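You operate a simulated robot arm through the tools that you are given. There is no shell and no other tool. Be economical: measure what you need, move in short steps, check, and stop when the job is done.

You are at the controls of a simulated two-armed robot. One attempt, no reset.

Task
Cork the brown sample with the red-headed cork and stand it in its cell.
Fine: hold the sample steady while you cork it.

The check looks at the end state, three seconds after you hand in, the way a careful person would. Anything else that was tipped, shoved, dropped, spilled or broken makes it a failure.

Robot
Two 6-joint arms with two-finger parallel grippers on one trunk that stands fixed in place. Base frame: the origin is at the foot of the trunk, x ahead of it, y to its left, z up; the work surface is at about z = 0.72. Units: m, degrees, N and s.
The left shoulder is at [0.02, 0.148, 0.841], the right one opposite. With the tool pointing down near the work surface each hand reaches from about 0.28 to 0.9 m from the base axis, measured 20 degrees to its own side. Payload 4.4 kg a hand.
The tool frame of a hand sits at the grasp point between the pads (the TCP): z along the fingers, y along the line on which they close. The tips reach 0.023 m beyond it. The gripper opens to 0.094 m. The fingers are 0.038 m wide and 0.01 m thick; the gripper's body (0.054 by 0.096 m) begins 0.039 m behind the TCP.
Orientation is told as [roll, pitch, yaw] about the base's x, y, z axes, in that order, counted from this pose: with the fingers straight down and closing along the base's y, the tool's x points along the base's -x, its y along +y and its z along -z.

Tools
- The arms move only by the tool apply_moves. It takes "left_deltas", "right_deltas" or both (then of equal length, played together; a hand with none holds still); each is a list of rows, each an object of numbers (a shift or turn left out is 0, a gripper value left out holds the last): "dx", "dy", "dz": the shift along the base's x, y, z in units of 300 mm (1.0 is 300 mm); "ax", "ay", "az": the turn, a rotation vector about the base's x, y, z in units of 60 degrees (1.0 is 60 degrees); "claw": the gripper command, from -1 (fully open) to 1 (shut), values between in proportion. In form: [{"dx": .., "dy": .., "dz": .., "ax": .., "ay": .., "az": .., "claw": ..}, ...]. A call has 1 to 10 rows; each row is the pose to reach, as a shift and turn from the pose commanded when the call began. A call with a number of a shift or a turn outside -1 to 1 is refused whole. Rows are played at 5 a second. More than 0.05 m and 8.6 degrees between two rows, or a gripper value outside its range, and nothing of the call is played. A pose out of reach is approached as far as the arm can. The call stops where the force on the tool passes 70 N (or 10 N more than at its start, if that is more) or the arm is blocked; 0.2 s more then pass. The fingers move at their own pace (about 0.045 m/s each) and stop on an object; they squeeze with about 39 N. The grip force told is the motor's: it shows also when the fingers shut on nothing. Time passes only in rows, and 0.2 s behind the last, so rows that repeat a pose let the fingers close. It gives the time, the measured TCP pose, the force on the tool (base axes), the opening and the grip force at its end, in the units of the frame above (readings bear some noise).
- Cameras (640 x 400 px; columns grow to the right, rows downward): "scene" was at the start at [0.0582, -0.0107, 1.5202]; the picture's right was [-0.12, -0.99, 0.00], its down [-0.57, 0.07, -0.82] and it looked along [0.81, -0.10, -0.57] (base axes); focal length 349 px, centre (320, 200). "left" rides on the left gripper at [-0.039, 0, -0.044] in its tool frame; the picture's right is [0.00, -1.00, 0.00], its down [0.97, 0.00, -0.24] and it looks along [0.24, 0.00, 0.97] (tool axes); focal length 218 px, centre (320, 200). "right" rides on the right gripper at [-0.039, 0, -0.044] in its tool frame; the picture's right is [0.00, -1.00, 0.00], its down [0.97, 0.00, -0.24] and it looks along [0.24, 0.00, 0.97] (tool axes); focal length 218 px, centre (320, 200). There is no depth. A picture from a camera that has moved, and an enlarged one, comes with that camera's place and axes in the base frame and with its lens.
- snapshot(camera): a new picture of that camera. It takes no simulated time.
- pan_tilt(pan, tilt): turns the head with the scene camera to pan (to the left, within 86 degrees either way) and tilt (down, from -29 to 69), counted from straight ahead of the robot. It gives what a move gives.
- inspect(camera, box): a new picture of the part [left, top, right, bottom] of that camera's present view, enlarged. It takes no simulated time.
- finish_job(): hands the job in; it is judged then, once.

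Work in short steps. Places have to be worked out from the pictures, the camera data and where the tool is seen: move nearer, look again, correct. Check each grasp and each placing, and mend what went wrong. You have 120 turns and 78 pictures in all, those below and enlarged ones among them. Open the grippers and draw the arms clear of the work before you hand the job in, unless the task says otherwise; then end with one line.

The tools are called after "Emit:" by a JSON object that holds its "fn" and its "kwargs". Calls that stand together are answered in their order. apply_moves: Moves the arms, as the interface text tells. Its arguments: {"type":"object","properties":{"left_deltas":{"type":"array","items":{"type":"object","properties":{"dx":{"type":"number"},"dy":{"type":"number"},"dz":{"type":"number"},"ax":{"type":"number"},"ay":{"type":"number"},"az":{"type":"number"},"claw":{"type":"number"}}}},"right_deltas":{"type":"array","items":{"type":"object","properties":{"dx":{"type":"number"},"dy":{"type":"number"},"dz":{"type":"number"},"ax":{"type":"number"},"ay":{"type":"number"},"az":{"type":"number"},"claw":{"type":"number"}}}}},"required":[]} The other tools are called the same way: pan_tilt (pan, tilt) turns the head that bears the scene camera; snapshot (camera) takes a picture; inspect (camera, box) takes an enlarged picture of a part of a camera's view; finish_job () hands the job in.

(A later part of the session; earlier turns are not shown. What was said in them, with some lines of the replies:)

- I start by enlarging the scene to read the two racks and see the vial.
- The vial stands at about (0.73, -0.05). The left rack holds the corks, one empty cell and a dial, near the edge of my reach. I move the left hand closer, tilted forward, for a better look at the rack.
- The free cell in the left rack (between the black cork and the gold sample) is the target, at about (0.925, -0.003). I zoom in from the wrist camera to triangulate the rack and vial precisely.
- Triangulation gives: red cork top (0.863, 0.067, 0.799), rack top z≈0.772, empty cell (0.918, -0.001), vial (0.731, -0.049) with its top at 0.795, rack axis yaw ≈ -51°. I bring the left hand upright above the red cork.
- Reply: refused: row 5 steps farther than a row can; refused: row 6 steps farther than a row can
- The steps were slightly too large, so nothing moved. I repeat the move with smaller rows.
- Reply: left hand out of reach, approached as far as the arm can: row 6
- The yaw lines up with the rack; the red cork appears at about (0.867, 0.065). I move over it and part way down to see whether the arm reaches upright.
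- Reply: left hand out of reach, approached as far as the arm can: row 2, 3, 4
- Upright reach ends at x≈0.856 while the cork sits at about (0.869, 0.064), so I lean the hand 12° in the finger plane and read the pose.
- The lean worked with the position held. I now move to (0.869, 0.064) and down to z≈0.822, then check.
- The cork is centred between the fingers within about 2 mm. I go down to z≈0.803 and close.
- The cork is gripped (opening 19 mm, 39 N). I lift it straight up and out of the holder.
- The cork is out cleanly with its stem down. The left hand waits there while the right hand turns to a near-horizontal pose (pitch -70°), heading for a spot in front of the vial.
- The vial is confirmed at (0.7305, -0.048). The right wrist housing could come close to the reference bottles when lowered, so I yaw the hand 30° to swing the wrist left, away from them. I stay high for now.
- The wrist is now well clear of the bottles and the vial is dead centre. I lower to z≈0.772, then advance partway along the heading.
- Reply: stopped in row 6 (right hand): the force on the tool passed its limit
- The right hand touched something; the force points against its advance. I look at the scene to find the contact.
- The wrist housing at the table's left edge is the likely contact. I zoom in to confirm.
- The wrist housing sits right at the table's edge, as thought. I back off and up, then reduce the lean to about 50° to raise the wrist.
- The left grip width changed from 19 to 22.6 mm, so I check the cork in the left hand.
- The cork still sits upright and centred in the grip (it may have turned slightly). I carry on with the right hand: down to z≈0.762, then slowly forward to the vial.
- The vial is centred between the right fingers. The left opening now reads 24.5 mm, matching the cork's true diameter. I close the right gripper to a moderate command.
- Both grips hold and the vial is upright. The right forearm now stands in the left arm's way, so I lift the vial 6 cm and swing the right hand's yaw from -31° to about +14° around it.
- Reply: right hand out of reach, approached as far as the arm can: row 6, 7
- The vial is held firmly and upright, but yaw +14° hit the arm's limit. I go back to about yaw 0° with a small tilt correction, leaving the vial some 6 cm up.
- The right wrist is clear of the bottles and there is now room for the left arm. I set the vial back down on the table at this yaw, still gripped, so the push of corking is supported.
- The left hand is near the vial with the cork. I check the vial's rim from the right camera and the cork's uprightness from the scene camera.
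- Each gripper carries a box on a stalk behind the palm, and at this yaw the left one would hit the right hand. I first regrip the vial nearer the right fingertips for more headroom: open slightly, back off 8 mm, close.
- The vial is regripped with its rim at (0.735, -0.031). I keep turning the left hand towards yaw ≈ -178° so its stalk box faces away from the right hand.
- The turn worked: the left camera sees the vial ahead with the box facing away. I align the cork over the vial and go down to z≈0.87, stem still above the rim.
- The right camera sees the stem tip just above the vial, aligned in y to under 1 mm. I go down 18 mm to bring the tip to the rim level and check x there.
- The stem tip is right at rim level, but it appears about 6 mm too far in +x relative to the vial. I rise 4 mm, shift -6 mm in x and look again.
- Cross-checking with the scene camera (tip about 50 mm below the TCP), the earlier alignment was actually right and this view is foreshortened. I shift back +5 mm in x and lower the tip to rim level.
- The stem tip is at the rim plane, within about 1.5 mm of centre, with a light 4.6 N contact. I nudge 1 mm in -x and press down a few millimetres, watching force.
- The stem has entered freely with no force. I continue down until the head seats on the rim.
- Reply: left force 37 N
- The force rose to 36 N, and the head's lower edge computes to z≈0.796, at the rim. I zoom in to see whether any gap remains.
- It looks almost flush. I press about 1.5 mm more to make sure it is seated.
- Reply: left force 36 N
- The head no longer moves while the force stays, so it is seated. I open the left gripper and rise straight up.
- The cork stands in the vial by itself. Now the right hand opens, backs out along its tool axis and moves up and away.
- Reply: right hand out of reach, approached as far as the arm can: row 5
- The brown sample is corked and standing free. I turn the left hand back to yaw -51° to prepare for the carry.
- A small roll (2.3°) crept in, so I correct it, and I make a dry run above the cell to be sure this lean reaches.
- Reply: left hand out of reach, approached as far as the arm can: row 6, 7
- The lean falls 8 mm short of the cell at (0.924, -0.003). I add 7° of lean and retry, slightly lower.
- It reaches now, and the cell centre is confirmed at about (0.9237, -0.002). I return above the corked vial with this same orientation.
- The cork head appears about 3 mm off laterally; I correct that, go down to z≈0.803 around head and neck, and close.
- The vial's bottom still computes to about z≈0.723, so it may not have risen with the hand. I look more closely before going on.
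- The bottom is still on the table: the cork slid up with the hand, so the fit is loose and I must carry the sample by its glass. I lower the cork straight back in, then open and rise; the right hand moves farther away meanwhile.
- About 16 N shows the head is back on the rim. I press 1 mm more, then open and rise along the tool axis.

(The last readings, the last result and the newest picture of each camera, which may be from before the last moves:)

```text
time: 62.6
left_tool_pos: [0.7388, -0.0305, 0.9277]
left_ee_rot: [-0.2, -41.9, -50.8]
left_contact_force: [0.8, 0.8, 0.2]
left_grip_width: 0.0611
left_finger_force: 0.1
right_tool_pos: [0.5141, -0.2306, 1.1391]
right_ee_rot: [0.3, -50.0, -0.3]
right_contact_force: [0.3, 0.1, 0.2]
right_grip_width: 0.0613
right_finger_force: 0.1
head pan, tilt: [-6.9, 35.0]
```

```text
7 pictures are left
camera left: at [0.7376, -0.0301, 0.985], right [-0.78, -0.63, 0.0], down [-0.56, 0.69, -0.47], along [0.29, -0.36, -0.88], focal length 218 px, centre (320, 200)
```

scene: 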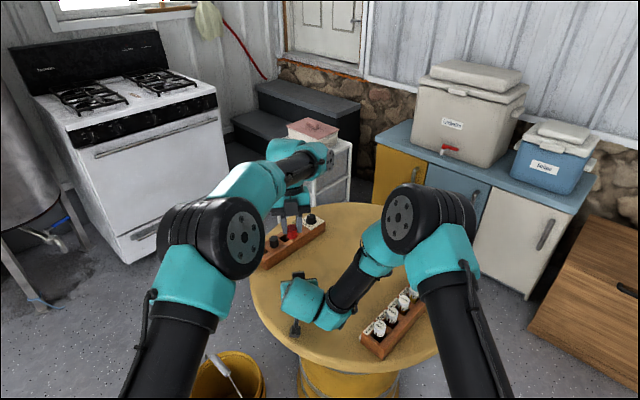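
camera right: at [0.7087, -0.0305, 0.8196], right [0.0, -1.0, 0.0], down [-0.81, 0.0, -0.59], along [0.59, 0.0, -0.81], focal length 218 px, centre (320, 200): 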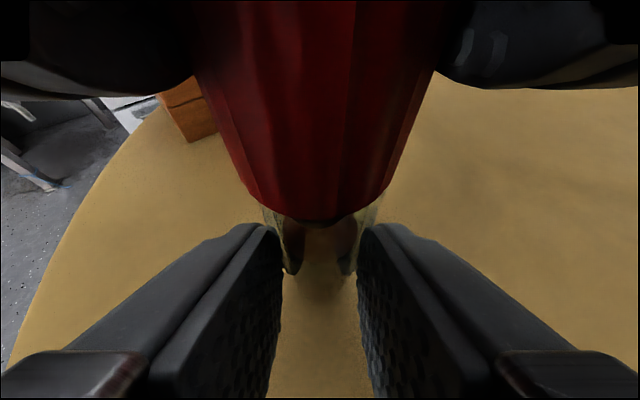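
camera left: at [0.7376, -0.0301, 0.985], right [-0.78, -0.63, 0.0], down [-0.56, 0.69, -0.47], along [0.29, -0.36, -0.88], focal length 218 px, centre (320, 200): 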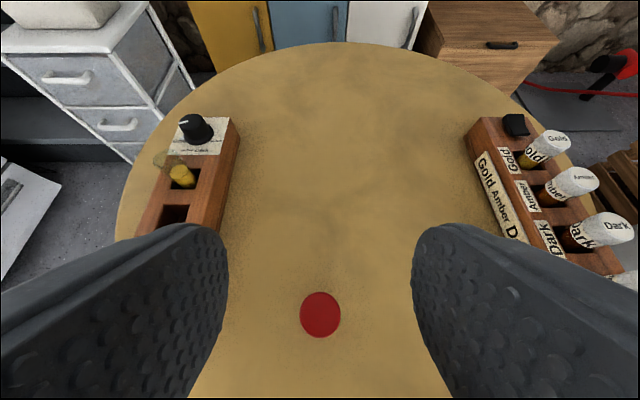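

The cork head is centred at (0.737, -0.030), seated. I turn the left hand to yaw +39° so it can approach the cell from the open near side, and deepen the lean to 55° to grip only glass.

Emit:
{"fn": "apply_moves", "kwargs": {"left_deltas": [{"az": 0.14}, {"az": 0.28}, {"az": 0.42}, {"az": 0.56}, {"az": 0.7}, {"az": 0.84}, {"az": 0.98}]}}

Emit:
{"fn": "apply_moves", "kwargs": {"left_deltas": [{"az": 0.13}, {"az": 0.26}, {"az": 0.39}, {"az": 0.517}, {"az": 0.517}]}}

Emit:
{"fn": "apply_moves", "kwargs": {"left_deltas": [{"ax": 0.068, "ay": -0.084}, {"ax": 0.136, "ay": -0.168}, {"ax": 0.136, "ay": -0.168}]}}

```text
time: 64.2
left_tool_pos: [0.7373, -0.0281, 0.9267]
left_ee_rot: [-0.1, -42.0, 8.1]
left_contact_force: [-0.7, 0.3, 0.1]
left_grip_width: 0.0612
left_finger_force: 0.1
left hand out of reach, approached as far as the arm can: row 2, 3, 4
right_tool_pos: [0.5152, -0.2314, 1.1395]
right_ee_rot: [0.3, -49.9, -0.3]
right_contact_force: [1.0, -0.3, 0.6]
right_grip_width: 0.0614
right_finger_force: 0.1
head pan, tilt: [-6.9, 35.0]
```

```text
time: 65.4
left_tool_pos: [0.7387, -0.0294, 0.928]
left_ee_rot: [-0.1, -41.9, 39.0]
left_contact_force: [-0.7, 0.7, -0.9]
left_grip_width: 0.061
left_finger_force: 0.1
right_tool_pos: [0.5158, -0.2307, 1.1389]
right_ee_rot: [0.3, -50.0, -0.3]
right_contact_force: [-1.0, 0.7, -0.5]
right_grip_width: 0.061
right_finger_force: 0.1
head pan, tilt: [-6.9, 35.0]
```

```text
time: 66.2
left_tool_pos: [0.7392, -0.0294, 0.9278]
left_ee_rot: [0.0, -54.9, 39.1]
left_contact_force: [0.6, -0.2, 0.8]
left_grip_width: 0.0609
left_finger_force: 0.1
right_tool_pos: [0.5148, -0.2314, 1.1385]
right_ee_rot: [0.3, -50.0, -0.4]
right_contact_force: [-0.4, 0.2, -0.9]
right_grip_width: 0.0611
right_finger_force: 0.0
head pan, tilt: [-6.9, 35.0]
```

Orientation reached cleanly (-55°, 39°). I make a dry run toward the cell to confirm reach and re-measure the cell from this view.

Emit:
{"fn": "apply_moves", "kwargs": {"left_deltas": [{"dx": 0.12, "dy": 0.012}, {"dx": 0.24, "dy": 0.025}, {"dx": 0.36, "dy": 0.037}, {"dx": 0.48, "dy": 0.05, "dz": -0.05}, {"dx": 0.58, "dy": 0.062, "dz": -0.1}, {"dx": 0.58, "dy": 0.062, "dz": -0.1}]}}

Emit:
{"fn": "snapshot", "kwargs": {"camera": "left"}}

```text
time: 67.6
left_tool_pos: [0.9128, -0.0111, 0.897]
left_ee_rot: [0.0, -54.9, 38.9]
left_contact_force: [-0.6, 0.2, 0.6]
left_grip_width: 0.061
left_finger_force: 0.1
right_tool_pos: [0.5144, -0.2316, 1.1392]
right_ee_rot: [0.3, -50.0, -0.2]
right_contact_force: [-0.1, 0.4, 0.0]
right_grip_width: 0.061
right_finger_force: 0.0
head pan, tilt: [-6.9, 35.0]
```

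```text
6 pictures are left
camera left: at [0.9013, -0.0197, 0.9524], right [0.63, -0.78, 0.0], down [-0.59, -0.47, -0.65], along [0.51, 0.41, -0.76], focal length 218 px, centre (320, 200)
```

left: 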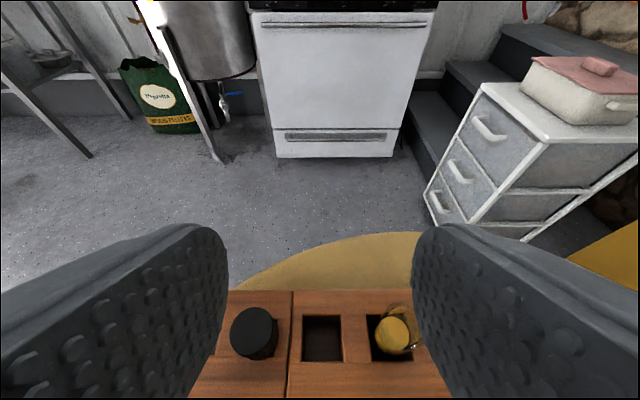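

The cell is confirmed at (0.9235, -0.003) and reach is fine. I go back to above the vial, offset so the vial sits near the fingertips, and descend straight down to z≈0.776 with the fingers open.

Emit:
{"fn": "apply_moves", "kwargs": {"left_deltas": [{"dx": -0.12, "dy": -0.018, "dz": 0.03}, {"dx": -0.24, "dy": -0.036, "dz": 0.03}, {"dx": -0.36, "dy": -0.054, "dz": 0.03}, {"dx": -0.48, "dy": -0.072, "dz": 0.03}, {"dx": -0.622, "dy": -0.0923, "dz": 0.03}, {"dx": -0.622, "dy": -0.0923, "dz": 0.03}]}}

Emit:
{"fn": "snapshot", "kwargs": {"camera": "left"}}

```text
time: 69.0
left_tool_pos: [0.7258, -0.036, 0.9068]
left_ee_rot: [0.0, -54.9, 39.0]
left_contact_force: [-0.1, -0.5, 0.5]
left_grip_width: 0.0613
left_finger_force: 0.1
right_tool_pos: [0.5151, -0.2326, 1.1389]
right_ee_rot: [0.3, -50.0, -0.4]
right_contact_force: [0.0, -0.1, -0.4]
right_grip_width: 0.0612
right_finger_force: 0.1
head pan, tilt: [-6.9, 35.0]
```

```text
5 pictures are left
camera left: at [0.7139, -0.0462, 0.9622], right [0.63, -0.78, 0.0], down [-0.59, -0.47, -0.65], along [0.51, 0.41, -0.76], focal length 218 px, centre (320, 200)
```

left: 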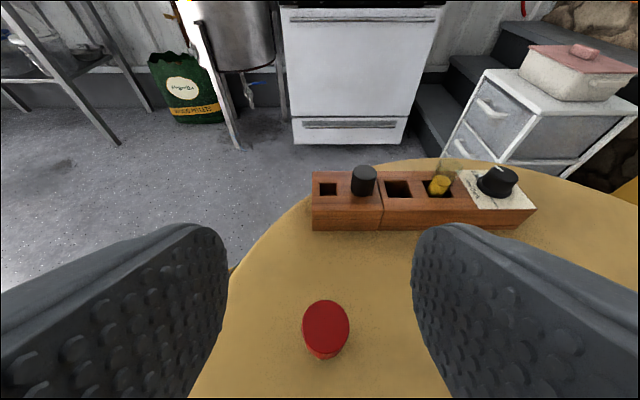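

The vial sits 13 mm ahead as planned with a 3 mm lateral offset, which I correct. I descend to z≈0.776 and close on the glass.

Emit:
{"fn": "apply_moves", "kwargs": {"left_deltas": [{"dx": 0.006, "dy": -0.008, "dz": -0.1}, {"dx": 0.006, "dy": -0.008, "dz": -0.22}, {"dx": 0.006, "dy": -0.008, "dz": -0.33}, {"dx": 0.006, "dy": -0.008, "dz": -0.4}, {"dx": 0.006, "dy": -0.008, "dz": -0.436}, {"dx": 0.006, "dy": -0.008, "dz": -0.436}]}}

Emit:
{"fn": "apply_moves", "kwargs": {"left_deltas": [{"claw": 0.0}, {"claw": 0.2}, {"claw": 0.4}, {"claw": 0.6}, {"claw": 0.7}, {"claw": 0.7}, {"claw": 0.7}]}}

```text
time: 70.4
left_tool_pos: [0.7279, -0.0406, 0.7758]
left_ee_rot: [-0.1, -54.8, 39.0]
left_contact_force: [-0.6, 0.1, -0.2]
left_grip_width: 0.0611
left_finger_force: 0.0
right_tool_pos: [0.515, -0.2317, 1.1377]
right_ee_rot: [0.3, -50.0, -0.3]
right_contact_force: [0.8, 0.7, 0.0]
right_grip_width: 0.0611
right_finger_force: 0.0
head pan, tilt: [-6.9, 35.0]
```

```text
time: 72.0
left_tool_pos: [0.7276, -0.0402, 0.7749]
left_ee_rot: [0.0, -54.8, 38.9]
left_contact_force: [0.7, -0.9, 0.7]
left_grip_width: 0.0243
left_finger_force: 39.0
right_tool_pos: [0.514, -0.232, 1.1384]
right_ee_rot: [0.2, -50.0, -0.4]
right_contact_force: [0.9, 0.7, -0.7]
right_grip_width: 0.0611
right_finger_force: 0.0
head pan, tilt: [-6.9, 35.0]
```

The opening of 24.3 mm matches the earlier glass grip. I lift and look.

Emit:
{"fn": "apply_moves", "kwargs": {"left_deltas": [{"dz": 0.05}, {"dz": 0.1}, {"dz": 0.2}, {"dz": 0.3}, {"dz": 0.36}, {"dz": 0.36}]}}

Emit:
{"fn": "snapshot", "kwargs": {"camera": "left"}}

```text
time: 73.4
left_tool_pos: [0.7274, -0.0406, 0.8841]
left_ee_rot: [0.1, -54.8, 38.9]
left_contact_force: [0.5, -0.8, -0.5]
left_grip_width: 0.0243
left_finger_force: 38.8
right_tool_pos: [0.514, -0.231, 1.1382]
right_ee_rot: [0.3, -50.0, -0.5]
right_contact_force: [0.2, 0.0, -0.2]
right_grip_width: 0.061
right_finger_force: 0.0
head pan, tilt: [-6.9, 35.0]
```

```text
4 pictures are left
camera left: at [0.7156, -0.05, 0.9401], right [0.63, -0.78, 0.0], down [-0.59, -0.47, -0.65], along [0.51, 0.41, -0.76], focal length 218 px, centre (320, 200)
```

left: 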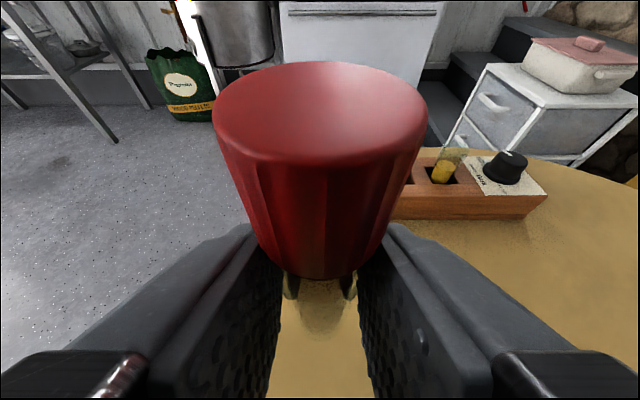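

The corked sample hangs upright in the grip by its glass. I carry it over the cell at this height (vial bottom ≈0.83).

Emit:
{"fn": "apply_moves", "kwargs": {"left_deltas": [{"dx": 0.1, "dy": 0.016}, {"dx": 0.21, "dy": 0.032}, {"dx": 0.32, "dy": 0.05}, {"dx": 0.43, "dy": 0.067}, {"dx": 0.53, "dy": 0.083}, {"dx": 0.6187, "dy": 0.097}, {"dx": 0.6187, "dy": 0.097}, {"dx": 0.6187, "dy": 0.097, "dz": -0.07}, {"dx": 0.6187, "dy": 0.097, "dz": -0.14}, {"dx": 0.6187, "dy": 0.097, "dz": -0.14}]}}

Emit:
{"fn": "snapshot", "kwargs": {"camera": "left"}}

```text
time: 75.6
left_tool_pos: [0.9134, -0.0123, 0.8417]
left_ee_rot: [-0.1, -54.7, 39.0]
left_contact_force: [-0.4, 0.0, -0.2]
left_grip_width: 0.0242
left_finger_force: 39.3
right_tool_pos: [0.5139, -0.2321, 1.1378]
right_ee_rot: [0.3, -50.0, -0.4]
right_contact_force: [0.2, -0.1, 0.2]
right_grip_width: 0.0611
right_finger_force: 0.0
head pan, tilt: [-6.9, 35.0]
```

```text
3 pictures are left
camera left: at [0.902, -0.021, 0.8977], right [0.63, -0.78, 0.0], down [-0.59, -0.48, -0.65], along [0.51, 0.41, -0.76], focal length 218 px, centre (320, 200)
```

left: 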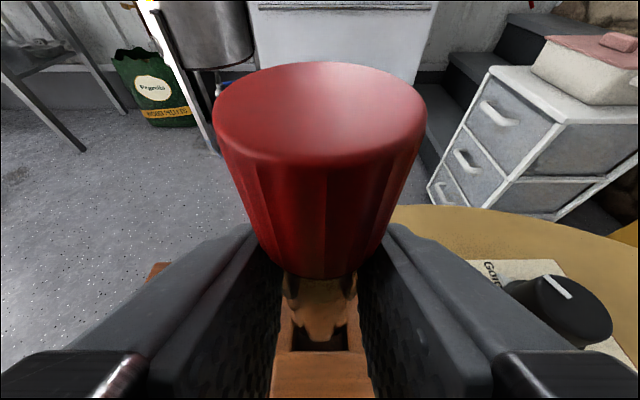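

The cell opening shows centred below the vial, with the vial 1–2 mm short of its centre. I shift 1.5 mm forward and lower until the bottom enters, watching the force.

Emit:
{"fn": "apply_moves", "kwargs": {"left_deltas": [{"dx": 0.004, "dy": 0.003, "dz": -0.02}, {"dx": 0.004, "dy": 0.003, "dz": -0.05}, {"dx": 0.004, "dy": 0.003, "dz": -0.085}, {"dx": 0.004, "dy": 0.003, "dz": -0.085}]}}

```text
time: 76.6
left_tool_pos: [0.9143, -0.0109, 0.8148]
left_ee_rot: [0.0, -54.8, 38.9]
left_contact_force: [-0.4, -0.8, -0.1]
left_grip_width: 0.0243
left_finger_force: 38.5
right_tool_pos: [0.5145, -0.2316, 1.139]
right_ee_rot: [0.3, -50.1, -0.3]
right_contact_force: [-0.2, -0.2, -0.2]
right_grip_width: 0.0612
right_finger_force: 0.1
head pan, tilt: [-6.9, 35.0]
```

No force at z 0.815, where the vial's bottom is about 12 mm inside the cell. I continue down in small steps towards z≈0.801.

Emit:
{"fn": "apply_moves", "kwargs": {"left_deltas": [{"dz": -0.015}, {"dz": -0.03}, {"dz": -0.042}, {"dz": -0.042}]}}

```text
time: 77.6
left_tool_pos: [0.9151, -0.0106, 0.8035]
left_ee_rot: [-0.1, -54.8, 39.0]
left_contact_force: [-0.6, 0.1, 0.6]
left_grip_width: 0.0241
left_finger_force: 39.3
right_tool_pos: [0.5153, -0.2316, 1.1386]
right_ee_rot: [0.3, -49.9, -0.4]
right_contact_force: [0.8, -0.3, 0.0]
right_grip_width: 0.0609
right_finger_force: 0.0
head pan, tilt: [-6.9, 35.0]
```

Still free. I step down gently until contact (fingers on the rack or vial on the floor).

Emit:
{"fn": "apply_moves", "kwargs": {"left_deltas": [{"dz": -0.005}, {"dz": -0.01}, {"dz": -0.01}]}}

```text
time: 78.4
left_tool_pos: [0.9144, -0.0115, 0.7995]
left_ee_rot: [0.1, -54.8, 38.9]
left_contact_force: [0.7, -0.1, -0.3]
left_grip_width: 0.0244
left_finger_force: 39.2
right_tool_pos: [0.5141, -0.2333, 1.139]
right_ee_rot: [0.3, -50.0, -0.4]
right_contact_force: [-0.1, -0.2, 0.3]
right_grip_width: 0.0612
right_finger_force: 0.2
head pan, tilt: [-6.9, 35.0]
```

Emit:
{"fn": "apply_moves", "kwargs": {"left_deltas": [{"dz": -0.005}, {"dz": -0.01}, {"dz": -0.01}]}}

```text
time: 79.2
left_tool_pos: [0.9149, -0.0103, 0.7969]
left_ee_rot: [-0.1, -54.9, 39.0]
left_contact_force: [0.4, -0.5, -0.8]
left_grip_width: 0.0242
left_finger_force: 38.9
right_tool_pos: [0.513, -0.232, 1.138]
right_ee_rot: [0.3, -49.9, -0.5]
right_contact_force: [-0.3, 0.5, -0.6]
right_grip_width: 0.0608
right_finger_force: 0.1
head pan, tilt: [-6.9, 35.0]
```

Still no contact at z 0.797. I lower 3 mm more in fine steps.

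Emit:
{"fn": "apply_moves", "kwargs": {"left_deltas": [{"dz": -0.004}, {"dz": -0.007}, {"dz": -0.01}, {"dz": -0.01}]}}

```text
time: 80.2
left_tool_pos: [0.914, -0.0105, 0.7945]
left_ee_rot: [0.0, -54.7, 39.0]
left_contact_force: [0.0, -0.8, -0.3]
left_grip_width: 0.0244
left_finger_force: 38.7
right_tool_pos: [0.5152, -0.2317, 1.1387]
right_ee_rot: [0.2, -50.0, -0.4]
right_contact_force: [0.5, 0.2, 0.2]
right_grip_width: 0.0612
right_finger_force: 0.1
head pan, tilt: [-6.9, 35.0]
```

Still free (bottom ≈0.739). Another 3 mm.

Emit:
{"fn": "apply_moves", "kwargs": {"left_deltas": [{"dz": -0.004}, {"dz": -0.007}, {"dz": -0.01}, {"dz": -0.01}]}}

```text
time: 81.2
left_tool_pos: [0.9149, -0.011, 0.7923]
left_ee_rot: [-0.1, -54.9, 39.1]
left_contact_force: [2.7, -1.0, 3.8]
left_grip_width: 0.0243
left_finger_force: 39.7
right_tool_pos: [0.5129, -0.2323, 1.139]
right_ee_rot: [0.3, -50.1, -0.5]
right_contact_force: [0.1, 0.1, 1.1]
right_grip_width: 0.0614
right_finger_force: 0.0
head pan, tilt: [-6.9, 35.0]
```

Light contact (≈4 N): the vial has reached the cell floor at bottom ≈0.737. I open narrowly to 34 mm (neighbours are close) and back out along the tool axis.

Emit:
{"fn": "apply_moves", "kwargs": {"left_deltas": [{"claw": 0.4, "dz": 0.002}, {"claw": 0.3, "dz": 0.002}, {"claw": 0.28, "dz": 0.002}, {"claw": 0.28, "dz": 0.002}, {"claw": 0.28, "dx": -0.02, "dy": -0.016, "dz": 0.02}, {"claw": 0.28, "dx": -0.06, "dy": -0.049, "dz": 0.056}, {"claw": 0.28, "dx": -0.12, "dy": -0.097, "dz": 0.11}, {"claw": 0.28, "dx": -0.2, "dy": -0.162, "dz": 0.18}, {"claw": 0.28, "dx": -0.28, "dy": -0.22, "dz": 0.28}]}}

Emit:
{"fn": "snapshot", "kwargs": {"camera": "left"}}

```text
time: 83.2
left_tool_pos: [0.8312, -0.0747, 0.8746]
left_ee_rot: [0.0, -54.8, 39.1]
left_contact_force: [0.3, 0.2, -0.2]
left_grip_width: 0.0338
left_finger_force: 0.2
right_tool_pos: [0.5153, -0.2315, 1.1384]
right_ee_rot: [0.2, -50.0, -0.3]
right_contact_force: [0.4, 0.6, 0.4]
right_grip_width: 0.0611
right_finger_force: 0.0
head pan, tilt: [-6.9, 35.0]
```

```text
2 pictures are left
camera left: at [0.8197, -0.0852, 0.9304], right [0.63, -0.78, 0.0], down [-0.59, -0.48, -0.65], along [0.51, 0.41, -0.76], focal length 218 px, centre (320, 200)
```

left: 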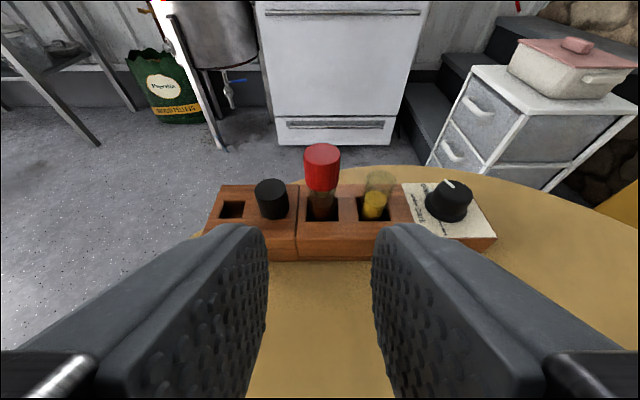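

The corked sample stands in its cell and the neighbours are undisturbed. I zoom in once to check the cork's seat, then raise and draw the left arm clear with the gripper open.

Emit:
{"fn": "inspect", "kwargs": {"camera": "left", "box": [270, 135, 410, 235]}}

Emit:
{"fn": "apply_moves", "kwargs": {"left_deltas": [{"dz": 0.12}, {"dz": 0.25, "claw": -1}, {"dz": 0.38, "dx": -0.05, "claw": -1}, {"dz": 0.5, "dx": -0.12, "dy": 0.05, "claw": -1}, {"dz": 0.6, "dx": -0.22, "dy": 0.12, "claw": -1}, {"dz": 0.6, "dx": -0.34, "dy": 0.2, "claw": -1}, {"dz": 0.6, "dx": -0.46, "dy": 0.29, "claw": -1}, {"dz": 0.6, "dx": -0.58, "dy": 0.38, "claw": -1}, {"dz": 0.6, "dx": -0.58, "dy": 0.38, "claw": -1}]}}

```text
4.00 times, centred on (340, 185) of left
camera zoom: at [0.8197, -0.0852, 0.9304], right [0.63, -0.78, 0.0], down [-0.59, -0.48, -0.65], along [0.51, 0.41, -0.76], focal length 873 px, centre (240, 260)
```

zoom: 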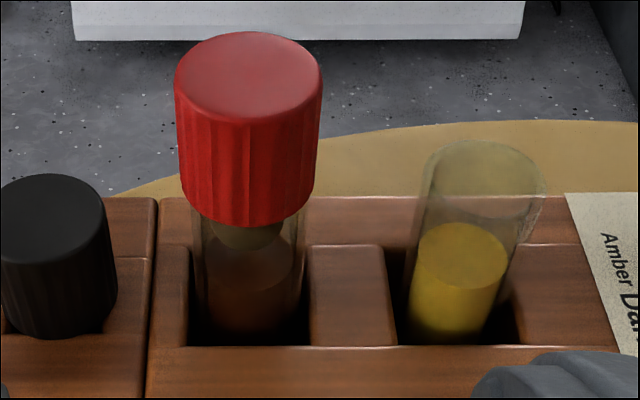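

```text
time: 85.2
left_tool_pos: [0.6557, 0.0405, 1.0551]
left_ee_rot: [0.1, -54.8, 38.9]
left_contact_force: [-0.4, 0.4, -0.1]
left_grip_width: 0.0939
left_finger_force: 0.1
right_tool_pos: [0.5144, -0.2322, 1.138]
right_ee_rot: [0.3, -49.9, -0.4]
right_contact_force: [-0.4, 0.6, -0.3]
right_grip_width: 0.061
right_finger_force: 0.1
head pan, tilt: [-6.9, 35.0]
```

The cork is flush on the rim with its stem inside, and the sample is upright. I open the right gripper fully, draw the left arm a little further off, and take a last look.

Emit:
{"fn": "apply_moves", "kwargs": {"left_deltas": [{"dy": 0.12}, {"dy": 0.24}, {"dy": 0.36}, {"dy": 0.36}, {"dy": 0.36}], "right_deltas": [{"claw": -1}, {"claw": -1}, {"claw": -1}, {"claw": -1}, {"claw": -1}]}}

Emit:
{"fn": "snapshot", "kwargs": {"camera": "scene"}}

```text
time: 86.4
left_tool_pos: [0.657, 0.1458, 1.0561]
left_ee_rot: [0.1, -54.9, 39.0]
left_contact_force: [0.2, 0.7, -0.3]
left_grip_width: 0.0941
left_finger_force: 0.1
right_tool_pos: [0.5151, -0.2317, 1.1377]
right_ee_rot: [0.3, -50.0, -0.4]
right_contact_force: [0.3, 0.8, 0.0]
right_grip_width: 0.0939
right_finger_force: 0.1
head pan, tilt: [-6.9, 35.0]
```

```text
0 pictures are left
```

scene: 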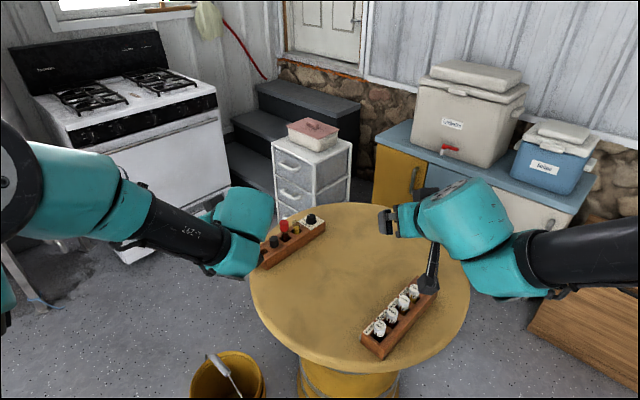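

Both arms are clear, the grippers are open, and everything else stands as it was. I hand the job in.

Emit:
{"fn": "finish_job", "kwargs": {}}

```text
The job is handed in.
```

The brown sample is corked with the red-headed cork and stands upright in its cell; the right hand held it while I corked it, and nothing else appears to have been moved.
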